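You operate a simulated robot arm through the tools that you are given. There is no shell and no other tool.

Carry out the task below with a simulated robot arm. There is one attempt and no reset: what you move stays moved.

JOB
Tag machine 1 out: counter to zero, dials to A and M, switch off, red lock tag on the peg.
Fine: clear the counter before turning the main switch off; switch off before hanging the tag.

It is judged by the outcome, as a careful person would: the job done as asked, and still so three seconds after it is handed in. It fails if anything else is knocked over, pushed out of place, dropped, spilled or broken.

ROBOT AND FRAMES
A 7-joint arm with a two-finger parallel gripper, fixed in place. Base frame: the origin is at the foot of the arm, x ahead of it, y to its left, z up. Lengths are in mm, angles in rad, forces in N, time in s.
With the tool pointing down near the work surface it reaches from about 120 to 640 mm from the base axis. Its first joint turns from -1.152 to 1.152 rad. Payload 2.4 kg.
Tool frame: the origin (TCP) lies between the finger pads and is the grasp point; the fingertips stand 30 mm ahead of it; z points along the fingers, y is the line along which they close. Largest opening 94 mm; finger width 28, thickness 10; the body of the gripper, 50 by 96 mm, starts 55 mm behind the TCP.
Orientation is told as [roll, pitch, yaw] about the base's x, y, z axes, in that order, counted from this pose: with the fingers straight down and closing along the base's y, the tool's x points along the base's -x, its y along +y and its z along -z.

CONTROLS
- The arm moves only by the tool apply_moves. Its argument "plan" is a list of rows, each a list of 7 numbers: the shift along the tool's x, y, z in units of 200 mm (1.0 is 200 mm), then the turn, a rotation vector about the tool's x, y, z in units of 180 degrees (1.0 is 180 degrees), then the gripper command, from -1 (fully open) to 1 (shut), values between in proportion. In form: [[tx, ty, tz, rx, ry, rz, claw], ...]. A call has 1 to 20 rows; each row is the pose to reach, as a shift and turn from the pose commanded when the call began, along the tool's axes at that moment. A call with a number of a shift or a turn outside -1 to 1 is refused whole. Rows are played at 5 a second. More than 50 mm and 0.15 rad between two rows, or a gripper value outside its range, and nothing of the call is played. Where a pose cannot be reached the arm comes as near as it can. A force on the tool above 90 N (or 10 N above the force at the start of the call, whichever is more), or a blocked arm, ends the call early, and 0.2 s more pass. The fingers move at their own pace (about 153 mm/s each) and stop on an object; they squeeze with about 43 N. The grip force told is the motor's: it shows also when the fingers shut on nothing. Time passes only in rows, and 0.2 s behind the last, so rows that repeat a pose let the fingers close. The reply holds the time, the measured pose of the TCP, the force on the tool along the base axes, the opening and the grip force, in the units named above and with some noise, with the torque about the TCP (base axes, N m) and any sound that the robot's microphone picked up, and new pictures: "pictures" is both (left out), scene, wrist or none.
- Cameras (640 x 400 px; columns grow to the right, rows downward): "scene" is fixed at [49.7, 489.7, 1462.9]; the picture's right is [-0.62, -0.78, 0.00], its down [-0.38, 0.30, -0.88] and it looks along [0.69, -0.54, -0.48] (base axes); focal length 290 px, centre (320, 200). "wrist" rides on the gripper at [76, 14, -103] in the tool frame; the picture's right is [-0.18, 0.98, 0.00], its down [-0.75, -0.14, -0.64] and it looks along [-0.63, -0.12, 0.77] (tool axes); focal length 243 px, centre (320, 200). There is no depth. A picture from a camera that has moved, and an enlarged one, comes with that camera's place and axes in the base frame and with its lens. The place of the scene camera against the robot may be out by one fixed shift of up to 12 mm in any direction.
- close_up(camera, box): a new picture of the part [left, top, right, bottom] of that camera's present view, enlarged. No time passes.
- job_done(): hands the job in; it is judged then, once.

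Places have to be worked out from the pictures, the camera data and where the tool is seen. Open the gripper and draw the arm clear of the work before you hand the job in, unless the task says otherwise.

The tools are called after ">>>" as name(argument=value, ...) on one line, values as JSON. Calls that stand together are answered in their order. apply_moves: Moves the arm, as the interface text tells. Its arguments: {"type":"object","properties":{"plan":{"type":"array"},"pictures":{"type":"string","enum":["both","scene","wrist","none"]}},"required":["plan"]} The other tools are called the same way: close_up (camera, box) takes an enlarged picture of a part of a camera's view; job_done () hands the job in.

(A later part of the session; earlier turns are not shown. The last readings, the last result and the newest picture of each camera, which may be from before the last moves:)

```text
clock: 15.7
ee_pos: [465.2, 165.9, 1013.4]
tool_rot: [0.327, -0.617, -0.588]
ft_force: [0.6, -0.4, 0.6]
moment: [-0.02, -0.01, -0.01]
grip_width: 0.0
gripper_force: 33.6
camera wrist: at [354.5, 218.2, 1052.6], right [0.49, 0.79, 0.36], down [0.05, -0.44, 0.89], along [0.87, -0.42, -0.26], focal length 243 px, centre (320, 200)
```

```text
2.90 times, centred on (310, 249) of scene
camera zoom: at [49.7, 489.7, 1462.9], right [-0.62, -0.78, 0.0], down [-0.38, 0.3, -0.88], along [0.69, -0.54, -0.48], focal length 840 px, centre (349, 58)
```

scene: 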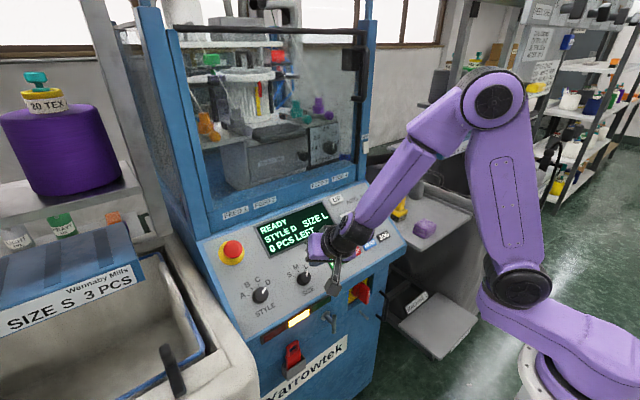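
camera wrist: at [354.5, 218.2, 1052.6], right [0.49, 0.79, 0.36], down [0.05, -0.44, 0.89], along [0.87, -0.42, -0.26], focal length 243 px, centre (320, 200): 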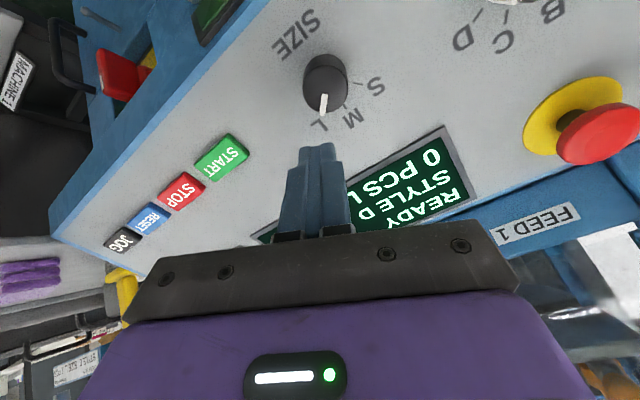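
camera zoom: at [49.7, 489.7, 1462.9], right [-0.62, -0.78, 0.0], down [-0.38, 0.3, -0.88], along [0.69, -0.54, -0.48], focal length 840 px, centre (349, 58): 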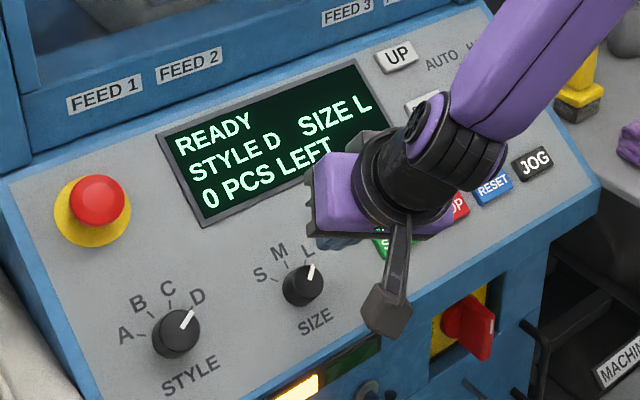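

The knob is intact but overshot to L; the display confirms counter 0. I suspect the arm couldn't hold position at that wrist yaw, so I'll test in free space: move to 30 mm above the knob with this yaw and compare commanded with measured pose.

>>> apply_moves(plan=[[0.04, 0.012, -0.03, -0.002, 0.004, 0, 0.5], [0.08, 0.025, -0.04, -0.004, 0.008, 0, 0], [0.12, 0.037, -0.02, -0.007, 0.012, 0, -0.28], [0.145, 0.049, -0.004, -0.007, 0.012, 0, -0.28], [0.145, 0.049, -0.004, -0.007, 0.012, 0, -0.28]], pictures="both")

>>> close_up(camera="wrist", box=[220, 60, 420, 185])

```text
clock: 16.9
ee_pos: [449.4, 188.5, 998.8]
tool_rot: [0.341, -0.581, -0.574]
ft_force: [0.1, 0.4, 0.0]
moment: [0.02, 0.0, -0.01]
grip_width: 60.1
gripper_force: 0.1
camera wrist: at [337.8, 236.8, 1042.9], right [0.48, 0.79, 0.38], down [0.08, -0.47, 0.88], along [0.87, -0.39, -0.29], focal length 243 px, centre (320, 200)
```

scene: 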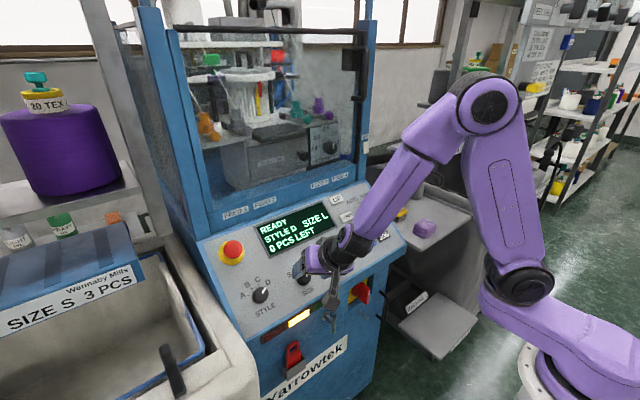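
wrist: 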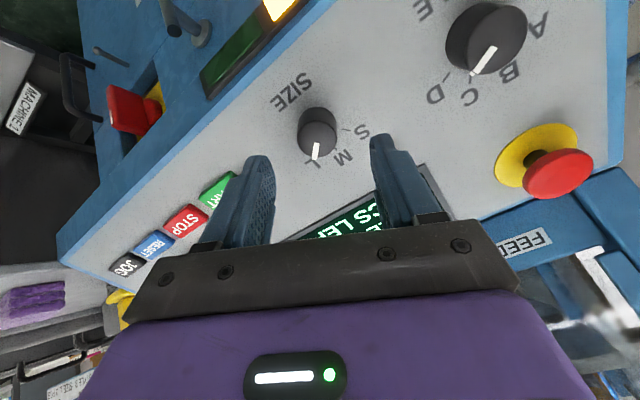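

```text
3.20 times, centred on (320, 122) of wrist
camera zoom: at [337.8, 236.8, 1042.9], right [0.48, 0.79, 0.38], down [0.08, -0.47, 0.88], along [0.87, -0.39, -0.29], focal length 776 px, centre (320, 448)
```

zoom: 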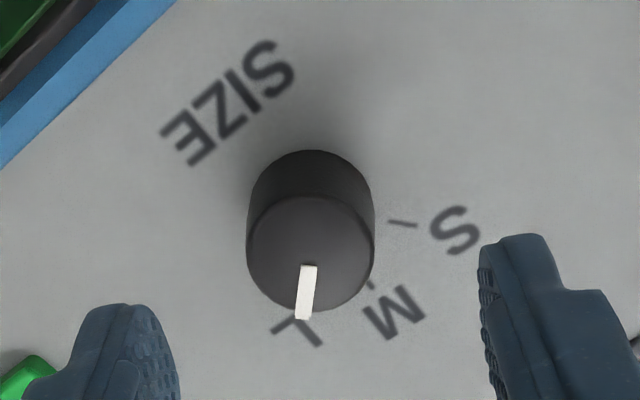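

At this yaw the arm does reach the hover pose. Before gripping again I'll open fully, descend around the knob, and check with free fingers whether the arm holds position when yawing.

>>> apply_moves(plan=[[-0.01, -0.01, 0, 0, 0, 0, -1], [-0.01, -0.01, 0.05, 0, 0, 0, -1], [-0.01, -0.01, 0.1, 0, 0, 0, -1], [-0.01, -0.01, 0.15, 0, 0, 0, -1], [-0.01, -0.01, 0.19, 0, 0, 0, -1], [-0.01, -0.01, 0.21, 0, 0, 0, -1], [-0.01, -0.01, 0.21, 0, 0, 0, -1]], pictures="both")

>>> close_up(camera="wrist", box=[220, 60, 420, 185])

```text
clock: 18.5
ee_pos: [474.2, 185.8, 966.2]
tool_rot: [0.341, -0.581, -0.575]
ft_force: [0.9, -0.5, 0.1]
moment: [0.04, -0.03, 0.01]
grip_width: 94.1
gripper_force: 0.0
camera wrist: at [364.1, 233.9, 1010.1], right [0.48, 0.79, 0.38], down [0.08, -0.47, 0.88], along [0.87, -0.39, -0.29], focal length 243 px, centre (320, 200)
```

scene: 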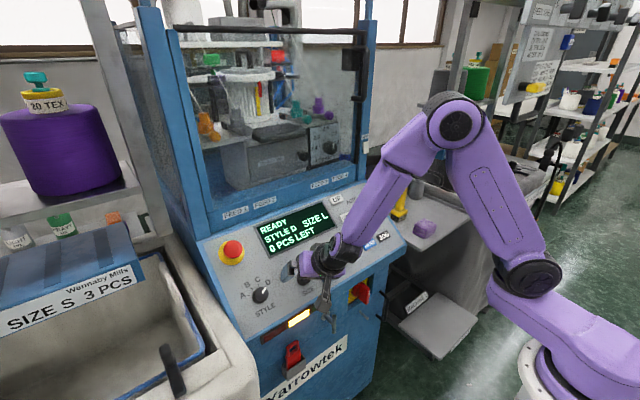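
wrist: 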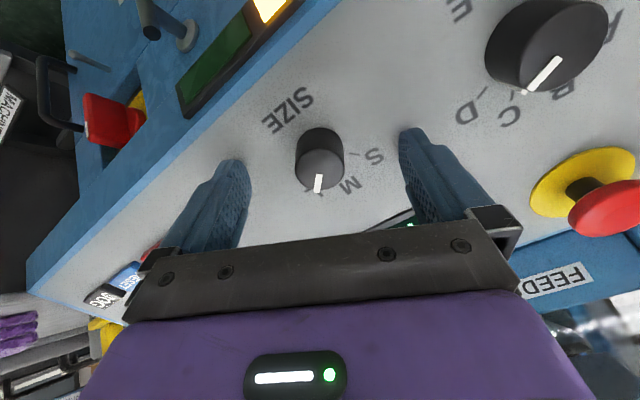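

```text
3.20 times, centred on (320, 122) of wrist
camera zoom: at [364.1, 233.9, 1010.1], right [0.48, 0.79, 0.38], down [0.08, -0.47, 0.88], along [0.87, -0.39, -0.29], focal length 776 px, centre (320, 448)
```

zoom: 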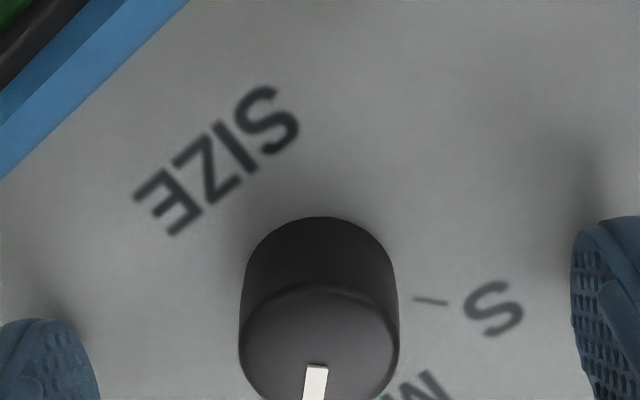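

The arm holds position here too. Now I sweep the yaw back in small free-finger steps, reading the pose each time.

>>> apply_moves(plan=[[0, 0, 0, 0, 0, -0.04, -1]], pictures="none")

>>> apply_moves(plan=[[0, 0, 0, 0, 0, -0.04, -1]], pictures="none")

>>> apply_moves(plan=[[0, 0, 0, 0, 0, -0.04, -1]], pictures="none")

>>> apply_moves(plan=[[0, 0, 0, 0, 0, -0.04, -1]], pictures="none")

>>> apply_moves(plan=[[0, 0, 0, 0, 0, -0.04, -1]], pictures="none")

>>> apply_moves(plan=[[0, 0, 0, 0, 0, -0.04, -1]], pictures="both")

```text
clock: 18.9
ee_pos: [475.2, 186.9, 966.8]
tool_rot: [0.258, -0.617, -0.427]
ft_force: [0.0, 0.2, -0.6]
moment: [0.02, -0.01, -0.01]
grip_width: 94.1
gripper_force: 0.0
```

```text
clock: 19.3
ee_pos: [476.2, 185.5, 967.3]
tool_rot: [0.166, -0.647, -0.274]
ft_force: [0.1, -0.4, 0.8]
moment: [-0.02, 0.01, 0.0]
grip_width: 93.9
gripper_force: 0.0
```

```text
clock: 19.7
ee_pos: [475.0, 185.1, 967.6]
tool_rot: [0.071, -0.66, -0.118]
ft_force: [-0.3, -0.7, 0.2]
moment: [0.01, 0.01, -0.01]
grip_width: 94.0
gripper_force: 0.1
```

```text
clock: 20.1
ee_pos: [474.3, 187.2, 966.2]
tool_rot: [-0.025, -0.663, 0.042]
ft_force: [-0.8, 0.5, -0.8]
moment: [-0.01, 0.0, 0.01]
grip_width: 94.0
gripper_force: 0.0
```

```text
clock: 20.5
ee_pos: [474.9, 186.8, 965.9]
tool_rot: [-0.124, -0.653, 0.2]
ft_force: [-0.1, 0.1, 1.0]
moment: [0.0, 0.01, 0.0]
grip_width: 94.0
gripper_force: 0.1
```

```text
clock: 20.9
ee_pos: [474.9, 186.9, 967.3]
tool_rot: [-0.217, -0.632, 0.356]
ft_force: [-0.2, -0.2, -0.2]
moment: [0.01, -0.01, 0.04]
grip_width: 94.0
gripper_force: 0.0
camera wrist: at [351.7, 178.9, 1000.4], right [-0.08, 0.99, -0.06], down [0.21, 0.08, 0.98], along [0.98, 0.06, -0.21], focal length 243 px, centre (320, 200)
```

scene: 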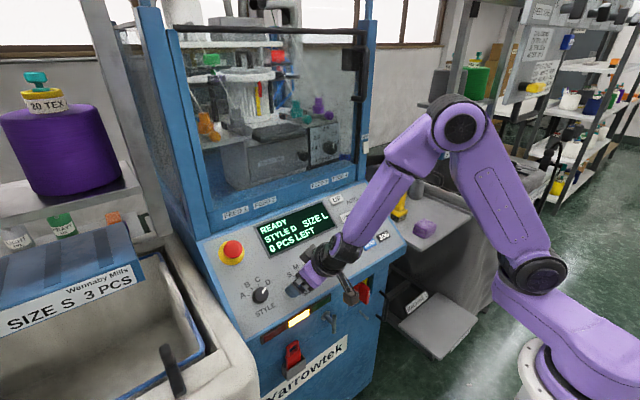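
wrist: 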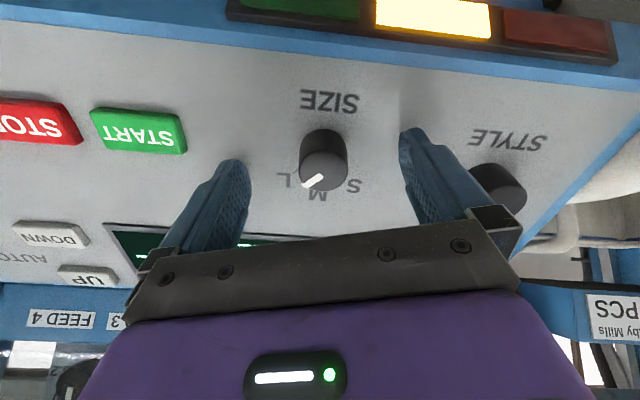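

Free yawing holds position within 1 mm over this whole range, so it's safe in this arm configuration. I swing back to +28° with fingers open in one multi-row call as a further test.

>>> apply_moves(plan=[[0, 0, 0, 0, 0, 0.04, -1], [0, 0, 0, 0, 0, 0.08, -1], [0, 0, 0, 0, 0, 0.12, -1], [0, 0, 0, 0, 0, 0.16, -1], [0, 0, 0, 0, 0, 0.2, -1], [0, 0, 0, 0, 0, 0.22, -1]], pictures="wrist")

>>> close_up(camera="wrist", box=[220, 100, 420, 225])

```text
clock: 22.3
ee_pos: [474.9, 186.0, 966.7]
tool_rot: [0.303, -0.601, -0.504]
ft_force: [-0.7, 0.1, 1.1]
moment: [0.04, -0.01, 0.01]
grip_width: 94.1
gripper_force: 0.0
camera wrist: at [361.8, 230.1, 1008.4], right [0.44, 0.83, 0.34], down [0.11, -0.43, 0.9], along [0.89, -0.36, -0.28], focal length 243 px, centre (320, 200)
```

wrist: 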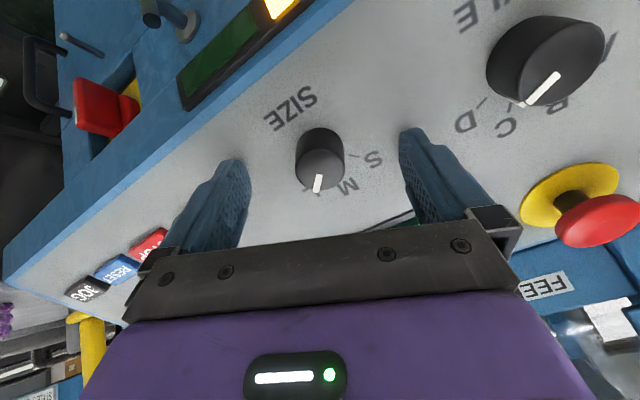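

```text
3.20 times, centred on (320, 162) of wrist
camera zoom: at [361.8, 230.1, 1008.4], right [0.44, 0.83, 0.34], down [0.11, -0.43, 0.9], along [0.89, -0.36, -0.28], focal length 776 px, centre (320, 320)
```

zoom: 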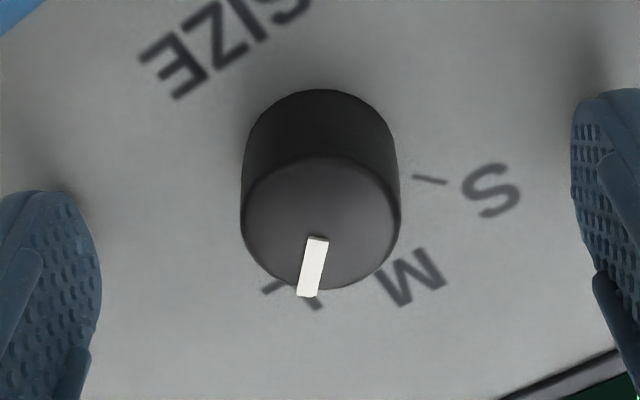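

The knob is exactly on the tool axis. I close on it and check the grip.

>>> apply_moves(plan=[[0, 0, 0, 0, 0, 0, 0], [0, 0, 0, 0, 0, 0, 0.3], [0, 0, 0, 0, 0, 0, 1], [0, 0, 0, 0, 0, 0, 1]], pictures="none")

>>> apply_moves(plan=[[0, 0, 0, 0, 0, -0.02, 1], [0, 0, 0, 0, 0, -0.04, 1]], pictures="wrist")

```text
clock: 23.3
ee_pos: [474.7, 186.2, 965.6]
tool_rot: [0.3, -0.6, -0.501]
ft_force: [5.4, 5.2, -2.9]
moment: [0.22, 0.0, 0.12]
grip_width: 28.8
gripper_force: 45.4
```

```text
clock: 23.9
ee_pos: [476.0, 187.8, 966.6]
tool_rot: [0.215, -0.633, -0.351]
ft_force: [6.6, 8.4, -1.0]
moment: [0.23, -0.15, 0.13]
grip_width: 29.1
gripper_force: 45.4
camera wrist: at [358.0, 222.1, 1005.5], right [0.35, 0.89, 0.28], down [0.14, -0.35, 0.93], along [0.92, -0.29, -0.25], focal length 243 px, centre (320, 200)
```

wrist: 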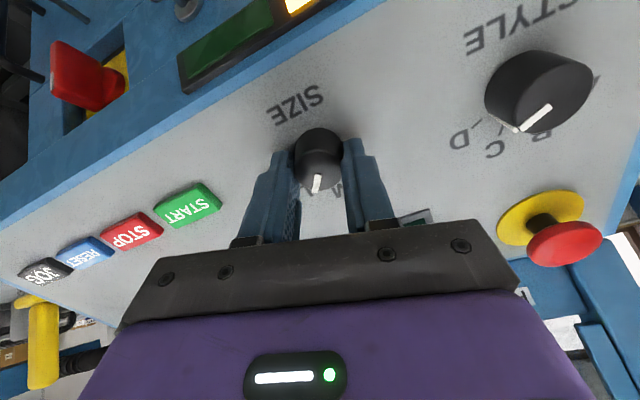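

The grip holds with modest forces and the knob follows the tool. I continue in small steps.

>>> apply_moves(plan=[[0, 0, 0, 0, 0, -0.02, 1], [0, 0, 0, 0, 0, -0.04, 1]], pictures="none")

>>> close_up(camera="scene", box=[200, 180, 420, 318])

```text
clock: 24.5
ee_pos: [475.1, 188.2, 966.5]
tool_rot: [0.123, -0.654, -0.194]
ft_force: [11.0, 14.0, -3.2]
moment: [0.34, -0.52, 0.21]
grip_width: 28.9
gripper_force: 45.1
```

```text
2.90 times, centred on (310, 249) of scene
camera zoom: at [50.1, 490.1, 1462.7], right [-0.62, -0.78, 0.0], down [-0.38, 0.3, -0.88], along [0.69, -0.54, -0.48], focal length 840 px, centre (349, 58)
```

zoom: 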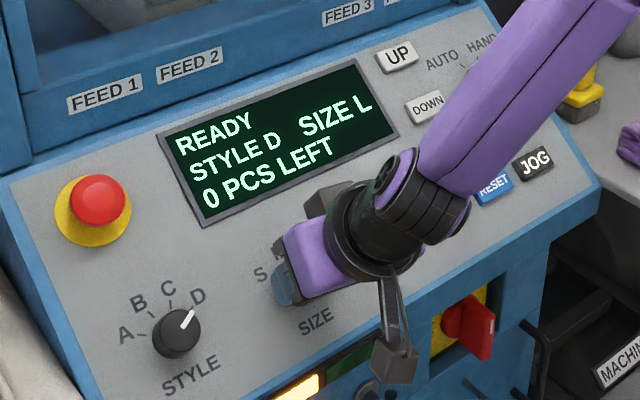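

Lateral force builds toward +y, suggesting the knob axis sits ~2 mm further in +y than my command. I shift by that amount while continuing the turn slowly.

>>> apply_moves(plan=[[0.002, 0.01, 0, 0, 0, 0, 1], [0.002, 0.01, 0, 0, 0, -0.02, 1]], pictures="wrist")

>>> close_up(camera="wrist", box=[220, 100, 420, 225])

```text
clock: 25.1
ee_pos: [476.1, 187.8, 966.2]
tool_rot: [0.072, -0.659, -0.119]
ft_force: [5.0, 6.6, 4.2]
moment: [0.2, 0.06, 0.15]
grip_width: 28.7
gripper_force: 44.7
camera wrist: at [354.0, 209.6, 1002.3], right [0.22, 0.96, 0.17], down [0.18, -0.21, 0.96], along [0.96, -0.18, -0.22], focal length 243 px, centre (320, 200)
```

wrist: 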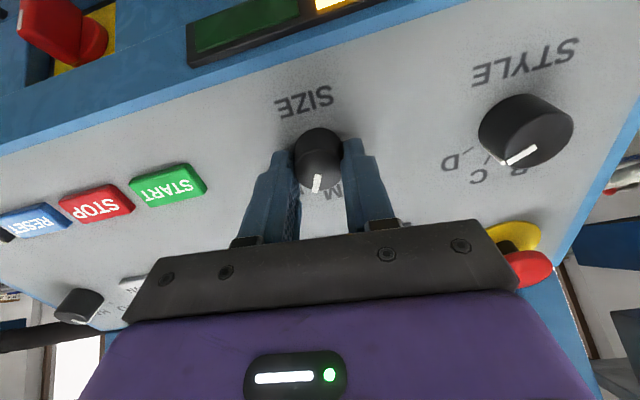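

```text
3.20 times, centred on (320, 162) of wrist
camera zoom: at [354.0, 209.6, 1002.3], right [0.22, 0.96, 0.17], down [0.18, -0.21, 0.96], along [0.96, -0.18, -0.22], focal length 776 px, centre (320, 320)
```

zoom: 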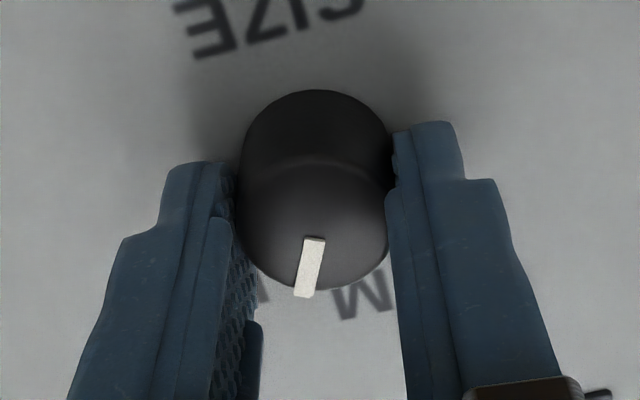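

The force dropped and the pointer follows the tool. I keep turning: another ~11°.

>>> apply_moves(plan=[[0, 0, 0, 0, 0, -0.02, 1], [0, 0, 0, 0, 0, -0.04, 1], [0, 0, 0, 0, 0, -0.06, 1]], pictures="none")

>>> close_up(camera="wrist", box=[220, 100, 420, 225])

>>> close_up(camera="scene", box=[200, 180, 420, 318])

```text
clock: 25.9
ee_pos: [474.9, 188.7, 967.9]
tool_rot: [-0.075, -0.662, 0.123]
ft_force: [4.0, 6.8, 8.9]
moment: [0.15, -0.29, 0.09]
grip_width: 28.9
gripper_force: 45.0
```

```text
3.20 times, centred on (320, 162) of wrist
camera zoom: at [351.8, 195.6, 1000.6], right [0.07, 1.0, 0.05], down [0.21, -0.07, 0.98], along [0.98, -0.06, -0.21], focal length 776 px, centre (320, 320)
```

zoom: 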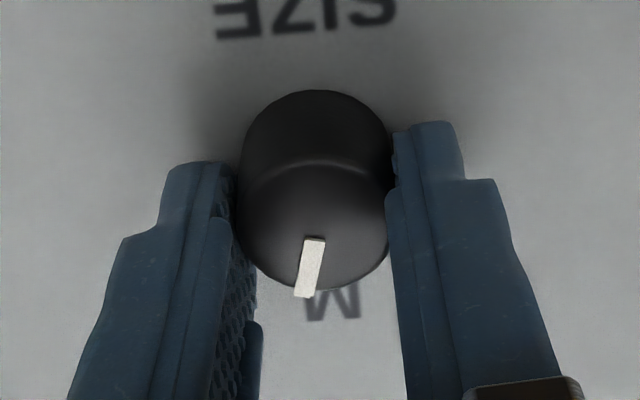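

```text
2.90 times, centred on (310, 249) of scene
camera zoom: at [49.7, 489.8, 1462.8], right [-0.62, -0.78, 0.0], down [-0.38, 0.3, -0.88], along [0.69, -0.54, -0.48], focal length 840 px, centre (349, 58)
```

zoom: 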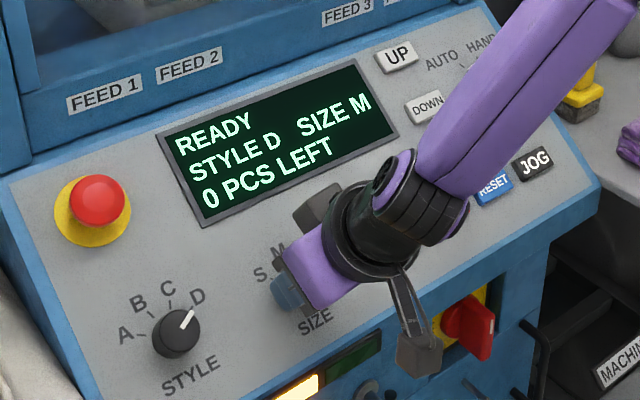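

The display now reads SIZE M. I turn ~9° more so the pointer sits centered on M, then open.

>>> apply_moves(plan=[[0, 0, 0, 0, 0, -0.02, 1], [0, 0, 0, 0, 0, -0.04, 1], [0, 0, 0, 0, 0, -0.055, 1]], pictures="none")

>>> close_up(camera="wrist", box=[220, 100, 420, 225])

>>> close_up(camera="scene", box=[200, 180, 420, 318])

```text
clock: 26.7
ee_pos: [475.5, 188.9, 967.0]
tool_rot: [-0.204, -0.637, 0.339]
ft_force: [7.9, 8.8, 6.7]
moment: [0.24, -0.68, 0.18]
grip_width: 29.1
gripper_force: 44.2
```

```text
3.20 times, centred on (320, 162) of wrist
camera zoom: at [351.7, 182.6, 1000.6], right [-0.07, 1.0, -0.05], down [0.21, 0.06, 0.98], along [0.98, 0.05, -0.21], focal length 776 px, centre (320, 320)
```

zoom: 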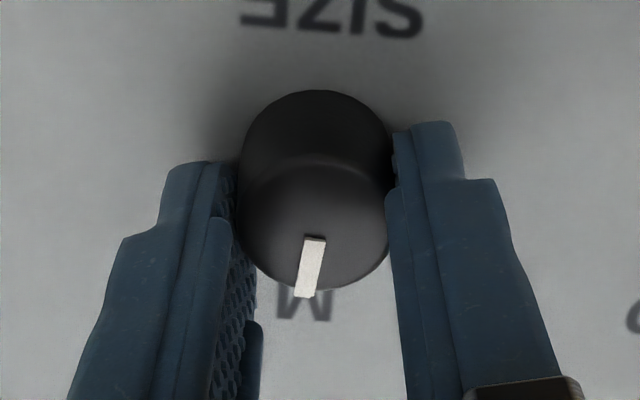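

```text
2.90 times, centred on (310, 249) of scene
camera zoom: at [49.8, 489.9, 1462.8], right [-0.62, -0.78, 0.0], down [-0.38, 0.3, -0.88], along [0.69, -0.54, -0.48], focal length 840 px, centre (349, 58)
```

zoom: 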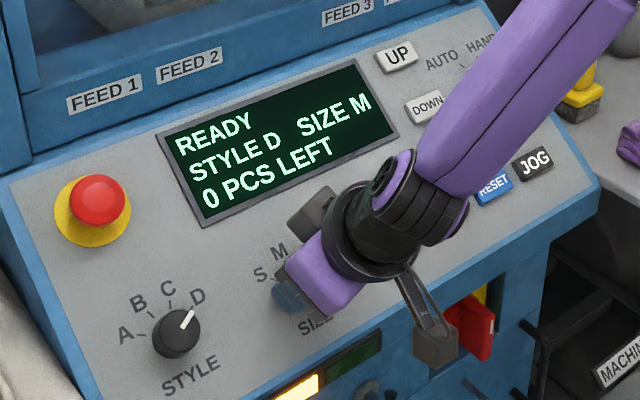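

The pointer sits on M and the display confirms SIZE M. I open and retract straight off the knob.

>>> apply_moves(plan=[[0, 0, 0, 0, 0, 0, -0.3], [0, 0, 0, 0, 0, 0, -0.3], [0, 0, -0.08, 0, 0, 0, -0.3], [0, 0, -0.2, 0, 0, 0, -0.3], [0, 0, -0.3, 0, 0, 0, -0.3], [0, 0, -0.3, 0, 0, 0, -0.3]], pictures="both")

>>> close_up(camera="scene", box=[200, 180, 420, 318])

>>> close_up(camera="wrist", box=[280, 60, 520, 210])

```text
clock: 28.1
ee_pos: [438.5, 189.0, 1013.1]
tool_rot: [-0.203, -0.635, 0.337]
ft_force: [0.2, 0.0, 0.4]
moment: [-0.02, -0.02, -0.02]
grip_width: 61.0
gripper_force: 0.0
camera wrist: at [314.3, 182.3, 1048.2], right [-0.06, 1.0, -0.05], down [0.21, 0.06, 0.98], along [0.98, 0.05, -0.21], focal length 243 px, centre (320, 200)
```

scene: 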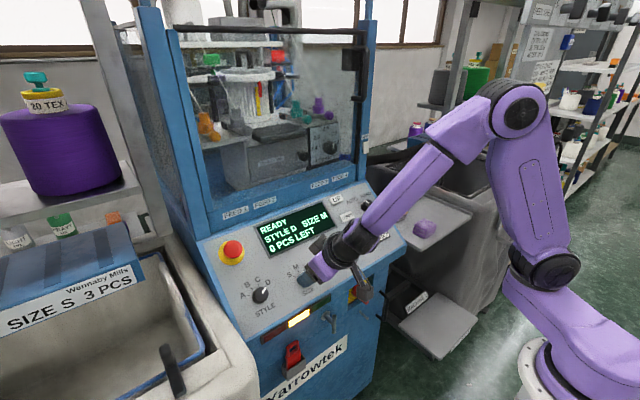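
wrist: 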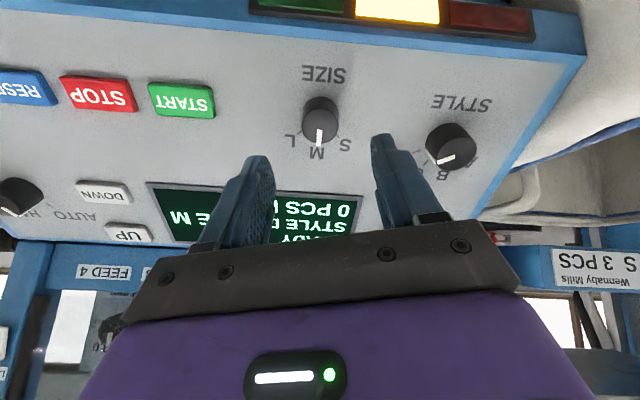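

```text
2.90 times, centred on (310, 249) of scene
camera zoom: at [49.7, 489.7, 1462.9], right [-0.62, -0.78, 0.0], down [-0.38, 0.3, -0.88], along [0.69, -0.54, -0.48], focal length 840 px, centre (349, 58)
```

zoom: 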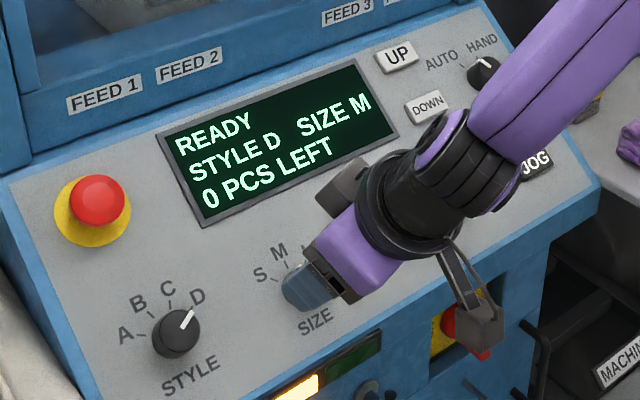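

```text
2.67 times, centred on (400, 135) of wrist
camera zoom: at [314.3, 182.3, 1048.2], right [-0.06, 1.0, -0.05], down [0.21, 0.06, 0.98], along [0.98, 0.05, -0.21], focal length 647 px, centre (107, 373)
```

zoom: 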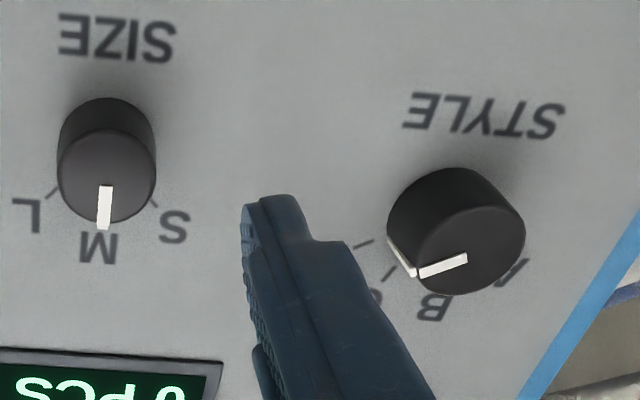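

SIZE is set to M. The STYLE knob top triangulates to about (499, 306, 960); I move to hover above it, yawing to +28° for the counter-clockwise turn.

>>> apply_moves(plan=[[-0.03, 0.08, 0, 0, 0, 0.035, -0.3], [-0.065, 0.16, 0, 0, 0, 0.07, -0.3], [-0.1, 0.24, 0, 0, 0, 0.105, -0.3], [-0.13, 0.32, 0.01, 0, 0, 0.14, -0.3], [-0.16, 0.4, 0.03, 0, 0, 0.175, -0.3], [-0.195, 0.47, 0.06, 0, 0, 0.21, -0.3], [-0.228, 0.546, 0.095, 0, 0, 0.241, -0.3], [-0.228, 0.546, 0.095, 0, 0, 0.241, -0.3]], pictures="both")

>>> close_up(camera="wrist", box=[220, 60, 420, 185])

```text
clock: 29.9
ee_pos: [462.0, 305.9, 1007.3]
tool_rot: [0.353, -0.573, -0.597]
ft_force: [0.3, 0.2, -0.1]
moment: [-0.01, -0.01, 0.03]
grip_width: 61.3
gripper_force: 0.1
camera wrist: at [352.5, 354.6, 1052.3], right [0.49, 0.78, 0.39], down [0.08, -0.48, 0.87], along [0.87, -0.4, -0.3], focal length 243 px, centre (320, 200)
```

scene: 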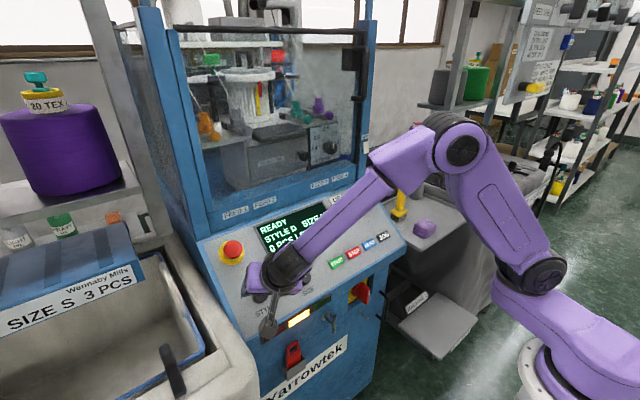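
wrist: 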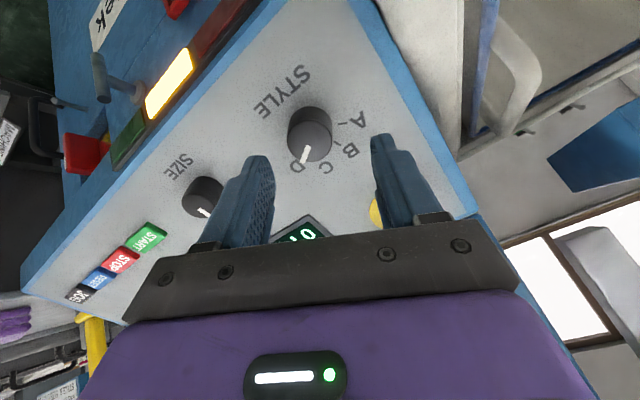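

```text
3.20 times, centred on (320, 122) of wrist
camera zoom: at [352.5, 354.6, 1052.3], right [0.49, 0.78, 0.39], down [0.08, -0.48, 0.87], along [0.87, -0.4, -0.3], focal length 776 px, centre (320, 448)
```

zoom: 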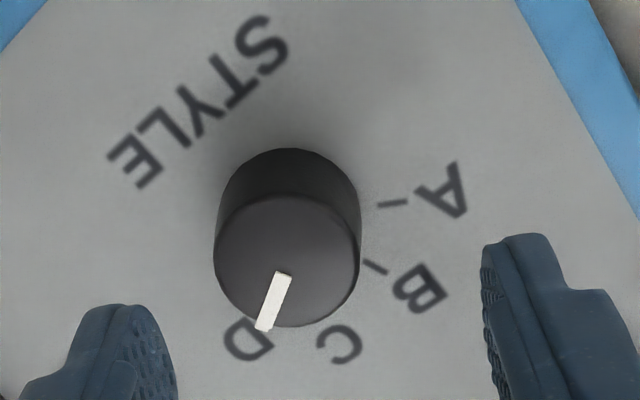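

The knob appears ~8 mm to one side of the tool axis. I correct by (-3, -8 mm) and descend partway to verify.

>>> apply_moves(plan=[[-0.015, -0.041, 0.0, 0, 0, 0, -0.3], [-0.015, -0.041, 0.05, 0, 0, 0, -0.3], [-0.015, -0.041, 0.09, 0, 0, 0, -0.3], [-0.015, -0.041, 0.09, 0, 0, 0, -0.3]], pictures="wrist")

>>> close_up(camera="wrist", box=[220, 60, 420, 185])

```text
clock: 30.9
ee_pos: [472.5, 297.3, 992.7]
tool_rot: [0.352, -0.573, -0.595]
ft_force: [-0.4, -0.6, 0.3]
moment: [-0.01, -0.01, 0.0]
grip_width: 61.3
gripper_force: 0.1
camera wrist: at [361.9, 345.9, 1037.0], right [0.49, 0.78, 0.38], down [0.08, -0.48, 0.87], along [0.87, -0.4, -0.3], focal length 243 px, centre (320, 200)
```

wrist: 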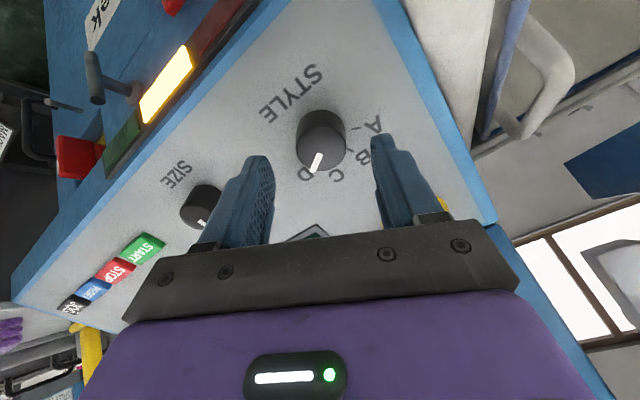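

```text
3.20 times, centred on (320, 122) of wrist
camera zoom: at [361.9, 345.9, 1037.0], right [0.49, 0.78, 0.38], down [0.08, -0.48, 0.87], along [0.87, -0.4, -0.3], focal length 776 px, centre (320, 448)
```

zoom: 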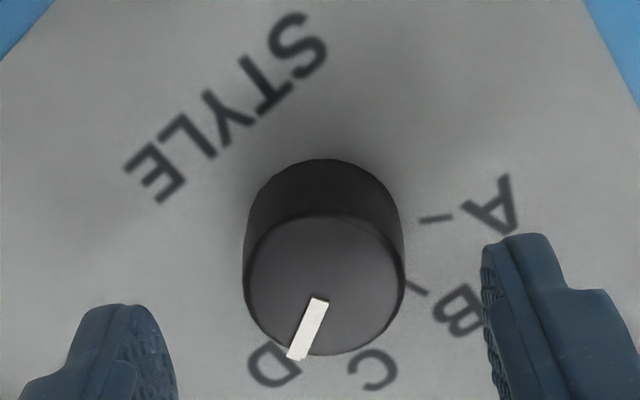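

Now the knob is centered. I descend the rest of the way and close on it.

>>> apply_moves(plan=[[0, 0.003, 0.05, 0, 0, 0, -0.3], [0, 0.003, 0.1, 0, 0, 0, -0.3], [0, 0.003, 0.13, 0, 0, 0, -0.3], [0, 0.003, 0.13, 0, 0, 0, 0], [0, 0.003, 0.13, 0, 0, 0, 1], [0, 0.003, 0.13, 0, 0, 0, 1]], pictures="wrist")

>>> close_up(camera="wrist", box=[220, 100, 420, 225])

```text
clock: 32.3
ee_pos: [489.3, 298.1, 971.6]
tool_rot: [0.354, -0.575, -0.594]
ft_force: [10.8, 5.7, -3.2]
moment: [0.33, -0.1, 0.21]
grip_width: 33.1
gripper_force: 44.6
camera wrist: at [378.4, 346.8, 1017.1], right [0.49, 0.78, 0.39], down [0.08, -0.48, 0.87], along [0.87, -0.4, -0.3], focal length 243 px, centre (320, 200)
```

wrist: 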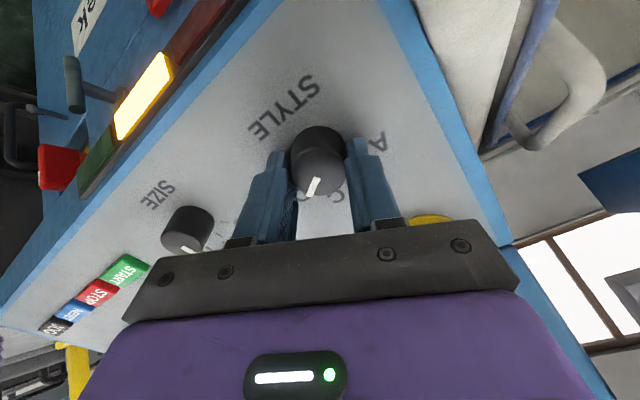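

```text
3.20 times, centred on (320, 162) of wrist
camera zoom: at [378.4, 346.8, 1017.1], right [0.49, 0.78, 0.39], down [0.08, -0.48, 0.87], along [0.87, -0.4, -0.3], focal length 776 px, centre (320, 320)
```

zoom: 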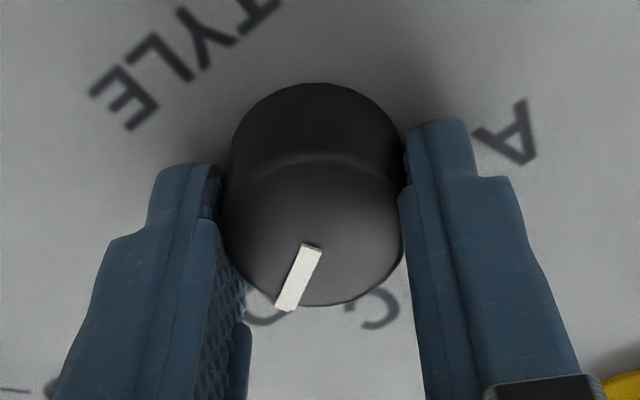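

Grip holds at 33 mm with ~8 N side load; I nudge 1 mm along +tool-y and begin turning counter-clockwise.

>>> apply_moves(plan=[[0, 0.006, 0, 0, 0, 0, 1], [0, 0.006, 0, 0, 0, -0.025, 1], [0, 0.006, 0, 0, 0, -0.05, 1]], pictures="none")

>>> apply_moves(plan=[[0, 0, 0, 0, 0, -0.025, 1], [0, 0, 0, 0, 0, -0.05, 1]], pictures="none")

>>> close_up(camera="wrist", box=[220, 100, 420, 225])

>>> close_up(camera="scene", box=[200, 180, 420, 318])

```text
clock: 33.1
ee_pos: [489.5, 299.4, 973.1]
tool_rot: [0.247, -0.621, -0.412]
ft_force: [6.1, 3.7, -0.2]
moment: [-0.01, -0.15, -0.05]
grip_width: 33.3
gripper_force: 45.7
```

```text
clock: 33.7
ee_pos: [489.8, 298.7, 973.4]
tool_rot: [0.134, -0.65, -0.219]
ft_force: [11.9, 8.6, -4.0]
moment: [0.0, -1.03, -0.04]
grip_width: 33.2
gripper_force: 45.4
```

```text
3.20 times, centred on (320, 162) of wrist
camera zoom: at [369.2, 326.9, 1010.0], right [0.28, 0.94, 0.22], down [0.17, -0.27, 0.95], along [0.95, -0.23, -0.23], focal length 776 px, centre (320, 320)
```

zoom: 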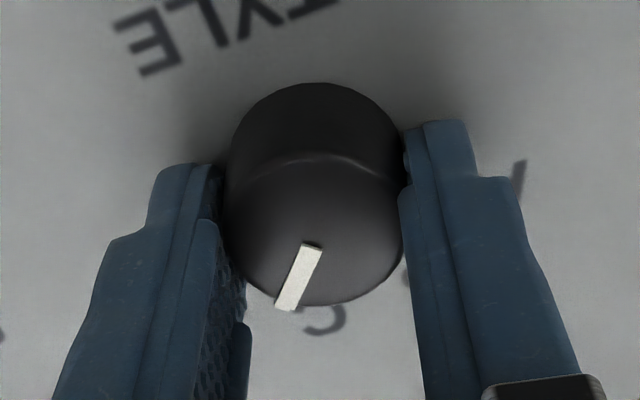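

```text
2.90 times, centred on (310, 249) of scene
camera zoom: at [50.1, 489.9, 1462.8], right [-0.62, -0.78, 0.0], down [-0.38, 0.3, -0.88], along [0.69, -0.54, -0.48], focal length 840 px, centre (349, 58)
```

zoom: 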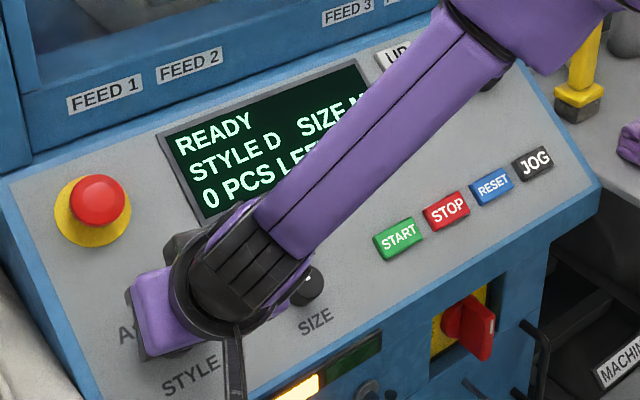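

The knob follows (18° so far) with a modest twisting moment from slight axis misalignment. I continue ~13° more, past the midpoint to C, watching the moment.

>>> apply_moves(plan=[[0, 0, 0, 0, 0, -0.02, 1], [0, 0, 0, 0, 0, -0.04, 1]], pictures="none")

>>> close_up(camera="scene", box=[200, 180, 420, 318])

```text
clock: 34.3
ee_pos: [489.1, 298.3, 973.0]
tool_rot: [0.04, -0.661, -0.06]
ft_force: [15.1, 12.3, -3.2]
moment: [0.31, -0.2, 0.14]
grip_width: 33.0
gripper_force: 45.1
```

```text
2.90 times, centred on (310, 249) of scene
camera zoom: at [50.2, 490.1, 1462.7], right [-0.62, -0.78, 0.0], down [-0.38, 0.3, -0.88], along [0.69, -0.54, -0.48], focal length 840 px, centre (349, 58)
```

zoom: 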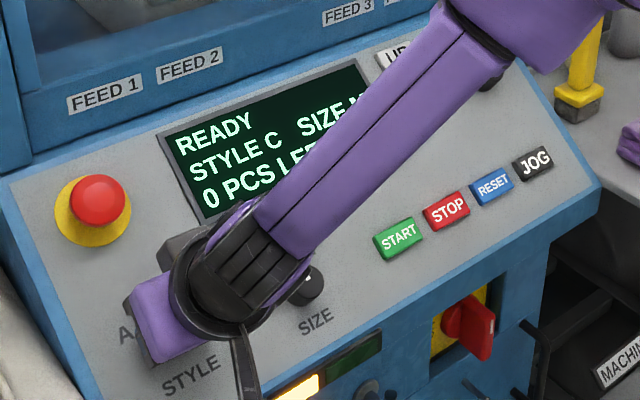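

The display now shows STYLE C. I shift slightly toward where the knob pulls (+y, up-slope) and keep turning toward B in small steps.

>>> apply_moves(plan=[[-0.005, 0.007, 0.003, 0, 0, 0, 1], [-0.005, 0.007, 0.003, 0, 0, -0.025, 1], [-0.005, 0.007, 0.003, 0, 0, -0.05, 1]], pictures="none")

>>> apply_moves(plan=[[0, 0, 0, 0, 0, -0.025, 1], [0, 0, 0, 0, 0, -0.05, 1]], pictures="none")

>>> apply_moves(plan=[[0, 0, 0, 0, 0, -0.025, 1], [0, 0, 0, 0, 0, -0.05, 1]], pictures="none")

>>> close_up(camera="scene", box=[200, 180, 420, 318])

>>> close_up(camera="wrist", box=[220, 100, 420, 225])

```text
clock: 35.1
ee_pos: [489.5, 299.9, 974.6]
tool_rot: [-0.086, -0.657, 0.138]
ft_force: [-4.1, 4.9, 7.8]
moment: [-0.13, 0.53, -0.1]
grip_width: 33.1
gripper_force: 44.8
```

```text
clock: 35.7
ee_pos: [489.2, 301.4, 972.6]
tool_rot: [-0.202, -0.635, 0.335]
ft_force: [-5.7, 8.3, 8.3]
moment: [0.04, 0.31, -0.02]
grip_width: 33.2
gripper_force: 44.7
```

```text
clock: 36.3
ee_pos: [488.4, 300.8, 973.4]
tool_rot: [-0.308, -0.595, 0.519]
ft_force: [-5.9, 12.3, 2.6]
moment: [0.26, 0.11, 0.15]
grip_width: 33.4
gripper_force: 44.5
```

```text
2.90 times, centred on (310, 249) of scene
camera zoom: at [49.5, 490.0, 1462.7], right [-0.62, -0.78, 0.0], down [-0.38, 0.3, -0.88], along [0.69, -0.54, -0.48], focal length 840 px, centre (349, 58)
```

zoom: 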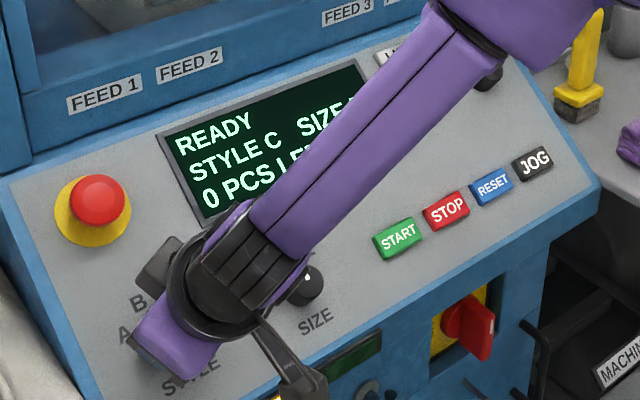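

```text
3.20 times, centred on (320, 162) of wrist
camera zoom: at [367.0, 283.1, 1008.3], right [-0.19, 0.97, -0.14], down [0.19, 0.18, 0.96], along [0.96, 0.15, -0.22], focal length 776 px, centre (320, 320)
```

zoom: 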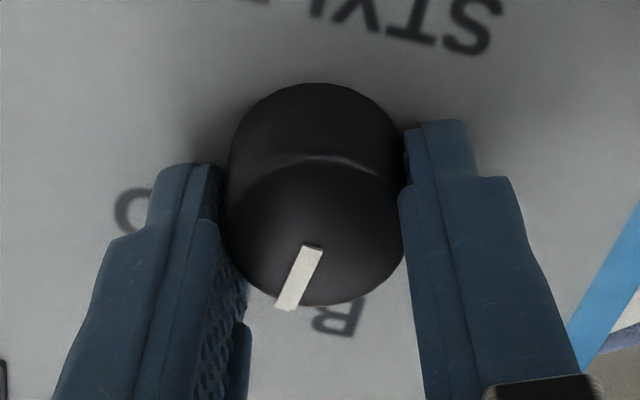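

Pointer approaches B. Two more small steps.

>>> apply_moves(plan=[[0, 0.005, 0, 0, 0, -0.02, 1], [0, 0.005, 0, 0, 0, -0.04, 1]], pictures="none")

>>> close_up(camera="scene", box=[200, 180, 420, 318])

```text
clock: 36.9
ee_pos: [489.5, 301.0, 972.6]
tool_rot: [-0.386, -0.552, 0.662]
ft_force: [-10.6, 12.4, 4.3]
moment: [-0.08, 0.76, -0.14]
grip_width: 33.0
gripper_force: 44.8
```

```text
2.90 times, centred on (310, 249) of scene
camera zoom: at [49.4, 490.0, 1462.8], right [-0.62, -0.78, 0.0], down [-0.38, 0.3, -0.88], along [0.69, -0.54, -0.48], focal length 840 px, centre (349, 58)
```

zoom: 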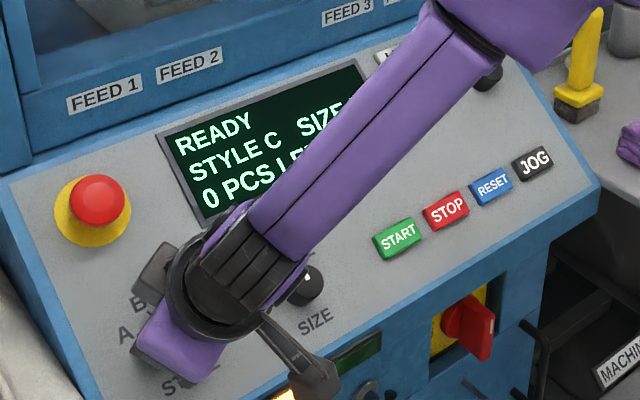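

Still C at ~59°, so the spacing is about 40° per step. A bit further to pass into B.

>>> apply_moves(plan=[[-0.003, 0.003, 0, 0, 0, -0.02, 1], [-0.003, 0.003, 0, 0, 0, -0.04, 1], [-0.003, 0.003, 0, 0, 0, -0.055, 1]], pictures="none")

>>> close_up(camera="scene", box=[200, 180, 420, 318])

>>> close_up(camera="wrist", box=[220, 100, 420, 225])

```text
clock: 37.7
ee_pos: [488.8, 302.1, 970.9]
tool_rot: [-0.476, -0.48, 0.841]
ft_force: [-18.3, 8.3, 6.0]
moment: [-0.09, 0.73, -0.13]
grip_width: 33.1
gripper_force: 45.0
```

```text
2.90 times, centred on (310, 249) of scene
camera zoom: at [49.2, 489.9, 1462.8], right [-0.62, -0.78, 0.0], down [-0.38, 0.3, -0.88], along [0.69, -0.54, -0.48], focal length 840 px, centre (349, 58)
```

zoom: 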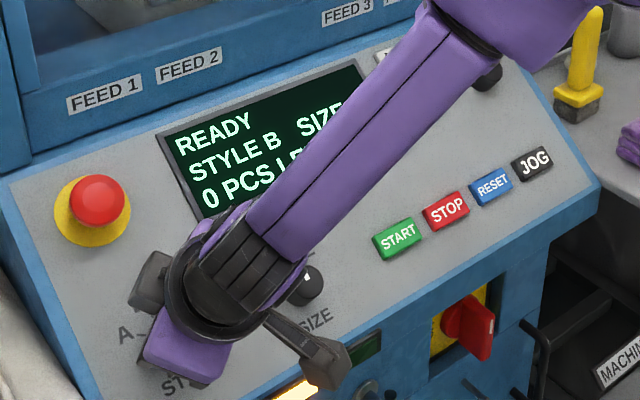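

```text
3.20 times, centred on (320, 162) of wrist
camera zoom: at [373.3, 263.1, 1013.3], right [-0.4, 0.86, -0.31], down [0.12, 0.39, 0.91], along [0.91, 0.33, -0.27], focal length 776 px, centre (320, 320)
```

zoom: 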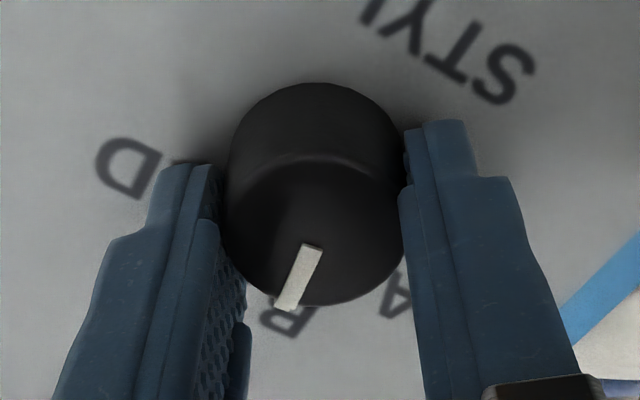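

STYLE now reads B. I release, keep the fingers around the knob, and yaw back to +24° for a second bite.

>>> apply_moves(plan=[[0, 0, 0, 0, 0, 0, -0.3], [0, 0, 0, 0, 0, 0, -0.3], [0, 0, 0, 0, 0, 0.045, -0.3], [0, 0, 0, 0, 0, 0.09, -0.3], [0, 0, 0, 0, 0, 0.135, -0.3], [0, 0, 0, 0, 0, 0.18, -0.3], [0, 0, 0, 0, 0, 0.225, -0.3], [0, 0, 0, 0, 0, 0.27, -0.3], [0, 0, 0, 0, 0, 0.315, -0.3], [0, 0, 0, 0, 0, 0.36, -0.3], [0, 0, 0, 0, 0, 0.36, -0.3]], pictures="wrist")

>>> close_up(camera="wrist", box=[220, 100, 420, 225])

>>> close_up(camera="scene", box=[200, 180, 420, 318])

```text
clock: 40.1
ee_pos: [490.4, 301.6, 973.8]
tool_rot: [0.303, -0.598, -0.508]
ft_force: [0.4, 0.5, -0.4]
moment: [0.01, 0.0, 0.0]
grip_width: 60.9
gripper_force: 0.0
camera wrist: at [376.3, 345.7, 1015.1], right [0.44, 0.83, 0.35], down [0.1, -0.43, 0.9], along [0.89, -0.36, -0.28], focal length 243 px, centre (320, 200)
```

wrist: 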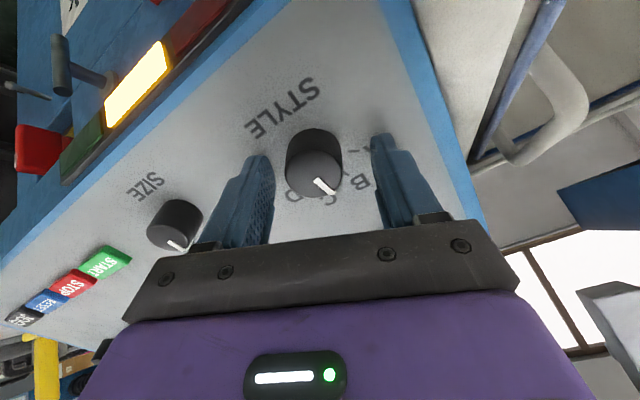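

```text
3.20 times, centred on (320, 162) of wrist
camera zoom: at [376.3, 345.7, 1015.1], right [0.44, 0.83, 0.35], down [0.1, -0.43, 0.9], along [0.89, -0.36, -0.28], focal length 776 px, centre (320, 320)
```

zoom: 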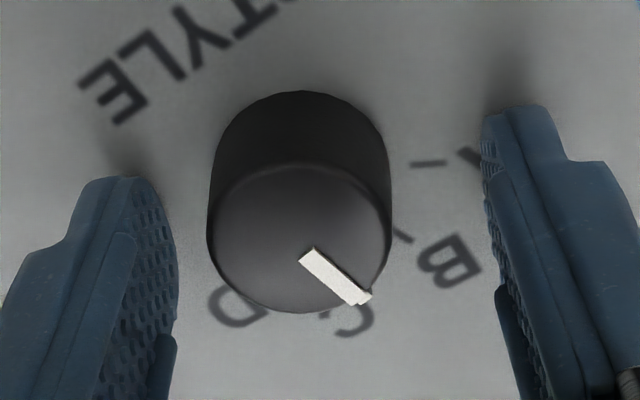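

```text
2.90 times, centred on (310, 249) of scene
camera zoom: at [49.7, 489.7, 1462.9], right [-0.62, -0.78, 0.0], down [-0.38, 0.3, -0.88], along [0.69, -0.54, -0.48], focal length 840 px, centre (349, 58)
```

zoom: 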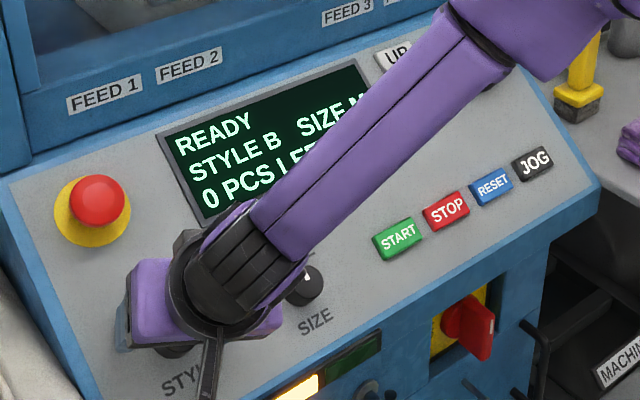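

STYLE B confirmed; the knob stays where I leave it. It appears ~2.7 mm off toward -tool-y, so I correct and close again.

>>> apply_moves(plan=[[0, -0.013, 0, 0, 0, 0, -0.3], [0, -0.013, 0, 0, 0, 0, 0.1], [0, -0.013, 0, 0, 0, 0, 1], [0, -0.013, 0, 0, 0, 0, 1]], pictures="none")

>>> apply_moves(plan=[[0, 0, 0, 0, 0, -0.025, 1], [0, 0, 0, 0, 0, -0.05, 1]], pictures="none")

>>> apply_moves(plan=[[0, 0, 0, 0, 0, -0.025, 1], [0, 0, 0, 0, 0, -0.05, 1]], pictures="none")

>>> close_up(camera="wrist", box=[220, 100, 420, 225])

```text
clock: 41.1
ee_pos: [488.4, 298.6, 970.9]
tool_rot: [0.301, -0.6, -0.505]
ft_force: [-1.7, -2.1, 0.7]
moment: [-0.02, 0.01, -0.02]
grip_width: 32.9
gripper_force: 45.0
```

```text
clock: 41.7
ee_pos: [488.3, 298.7, 971.9]
tool_rot: [0.193, -0.639, -0.317]
ft_force: [-1.2, 0.3, -3.5]
moment: [-0.26, -0.5, -0.17]
grip_width: 33.0
gripper_force: 44.9
```

```text
clock: 42.3
ee_pos: [488.9, 299.7, 972.5]
tool_rot: [0.076, -0.659, -0.119]
ft_force: [2.1, 4.8, -7.7]
moment: [-0.02, -0.67, -0.05]
grip_width: 33.0
gripper_force: 45.1
```

```text
3.20 times, centred on (320, 162) of wrist
camera zoom: at [367.1, 321.4, 1008.1], right [0.22, 0.96, 0.17], down [0.19, -0.21, 0.96], along [0.96, -0.18, -0.22], focal length 776 px, centre (320, 320)
```

zoom: 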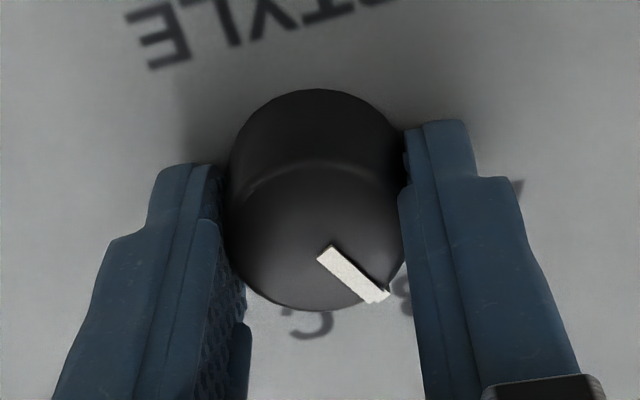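

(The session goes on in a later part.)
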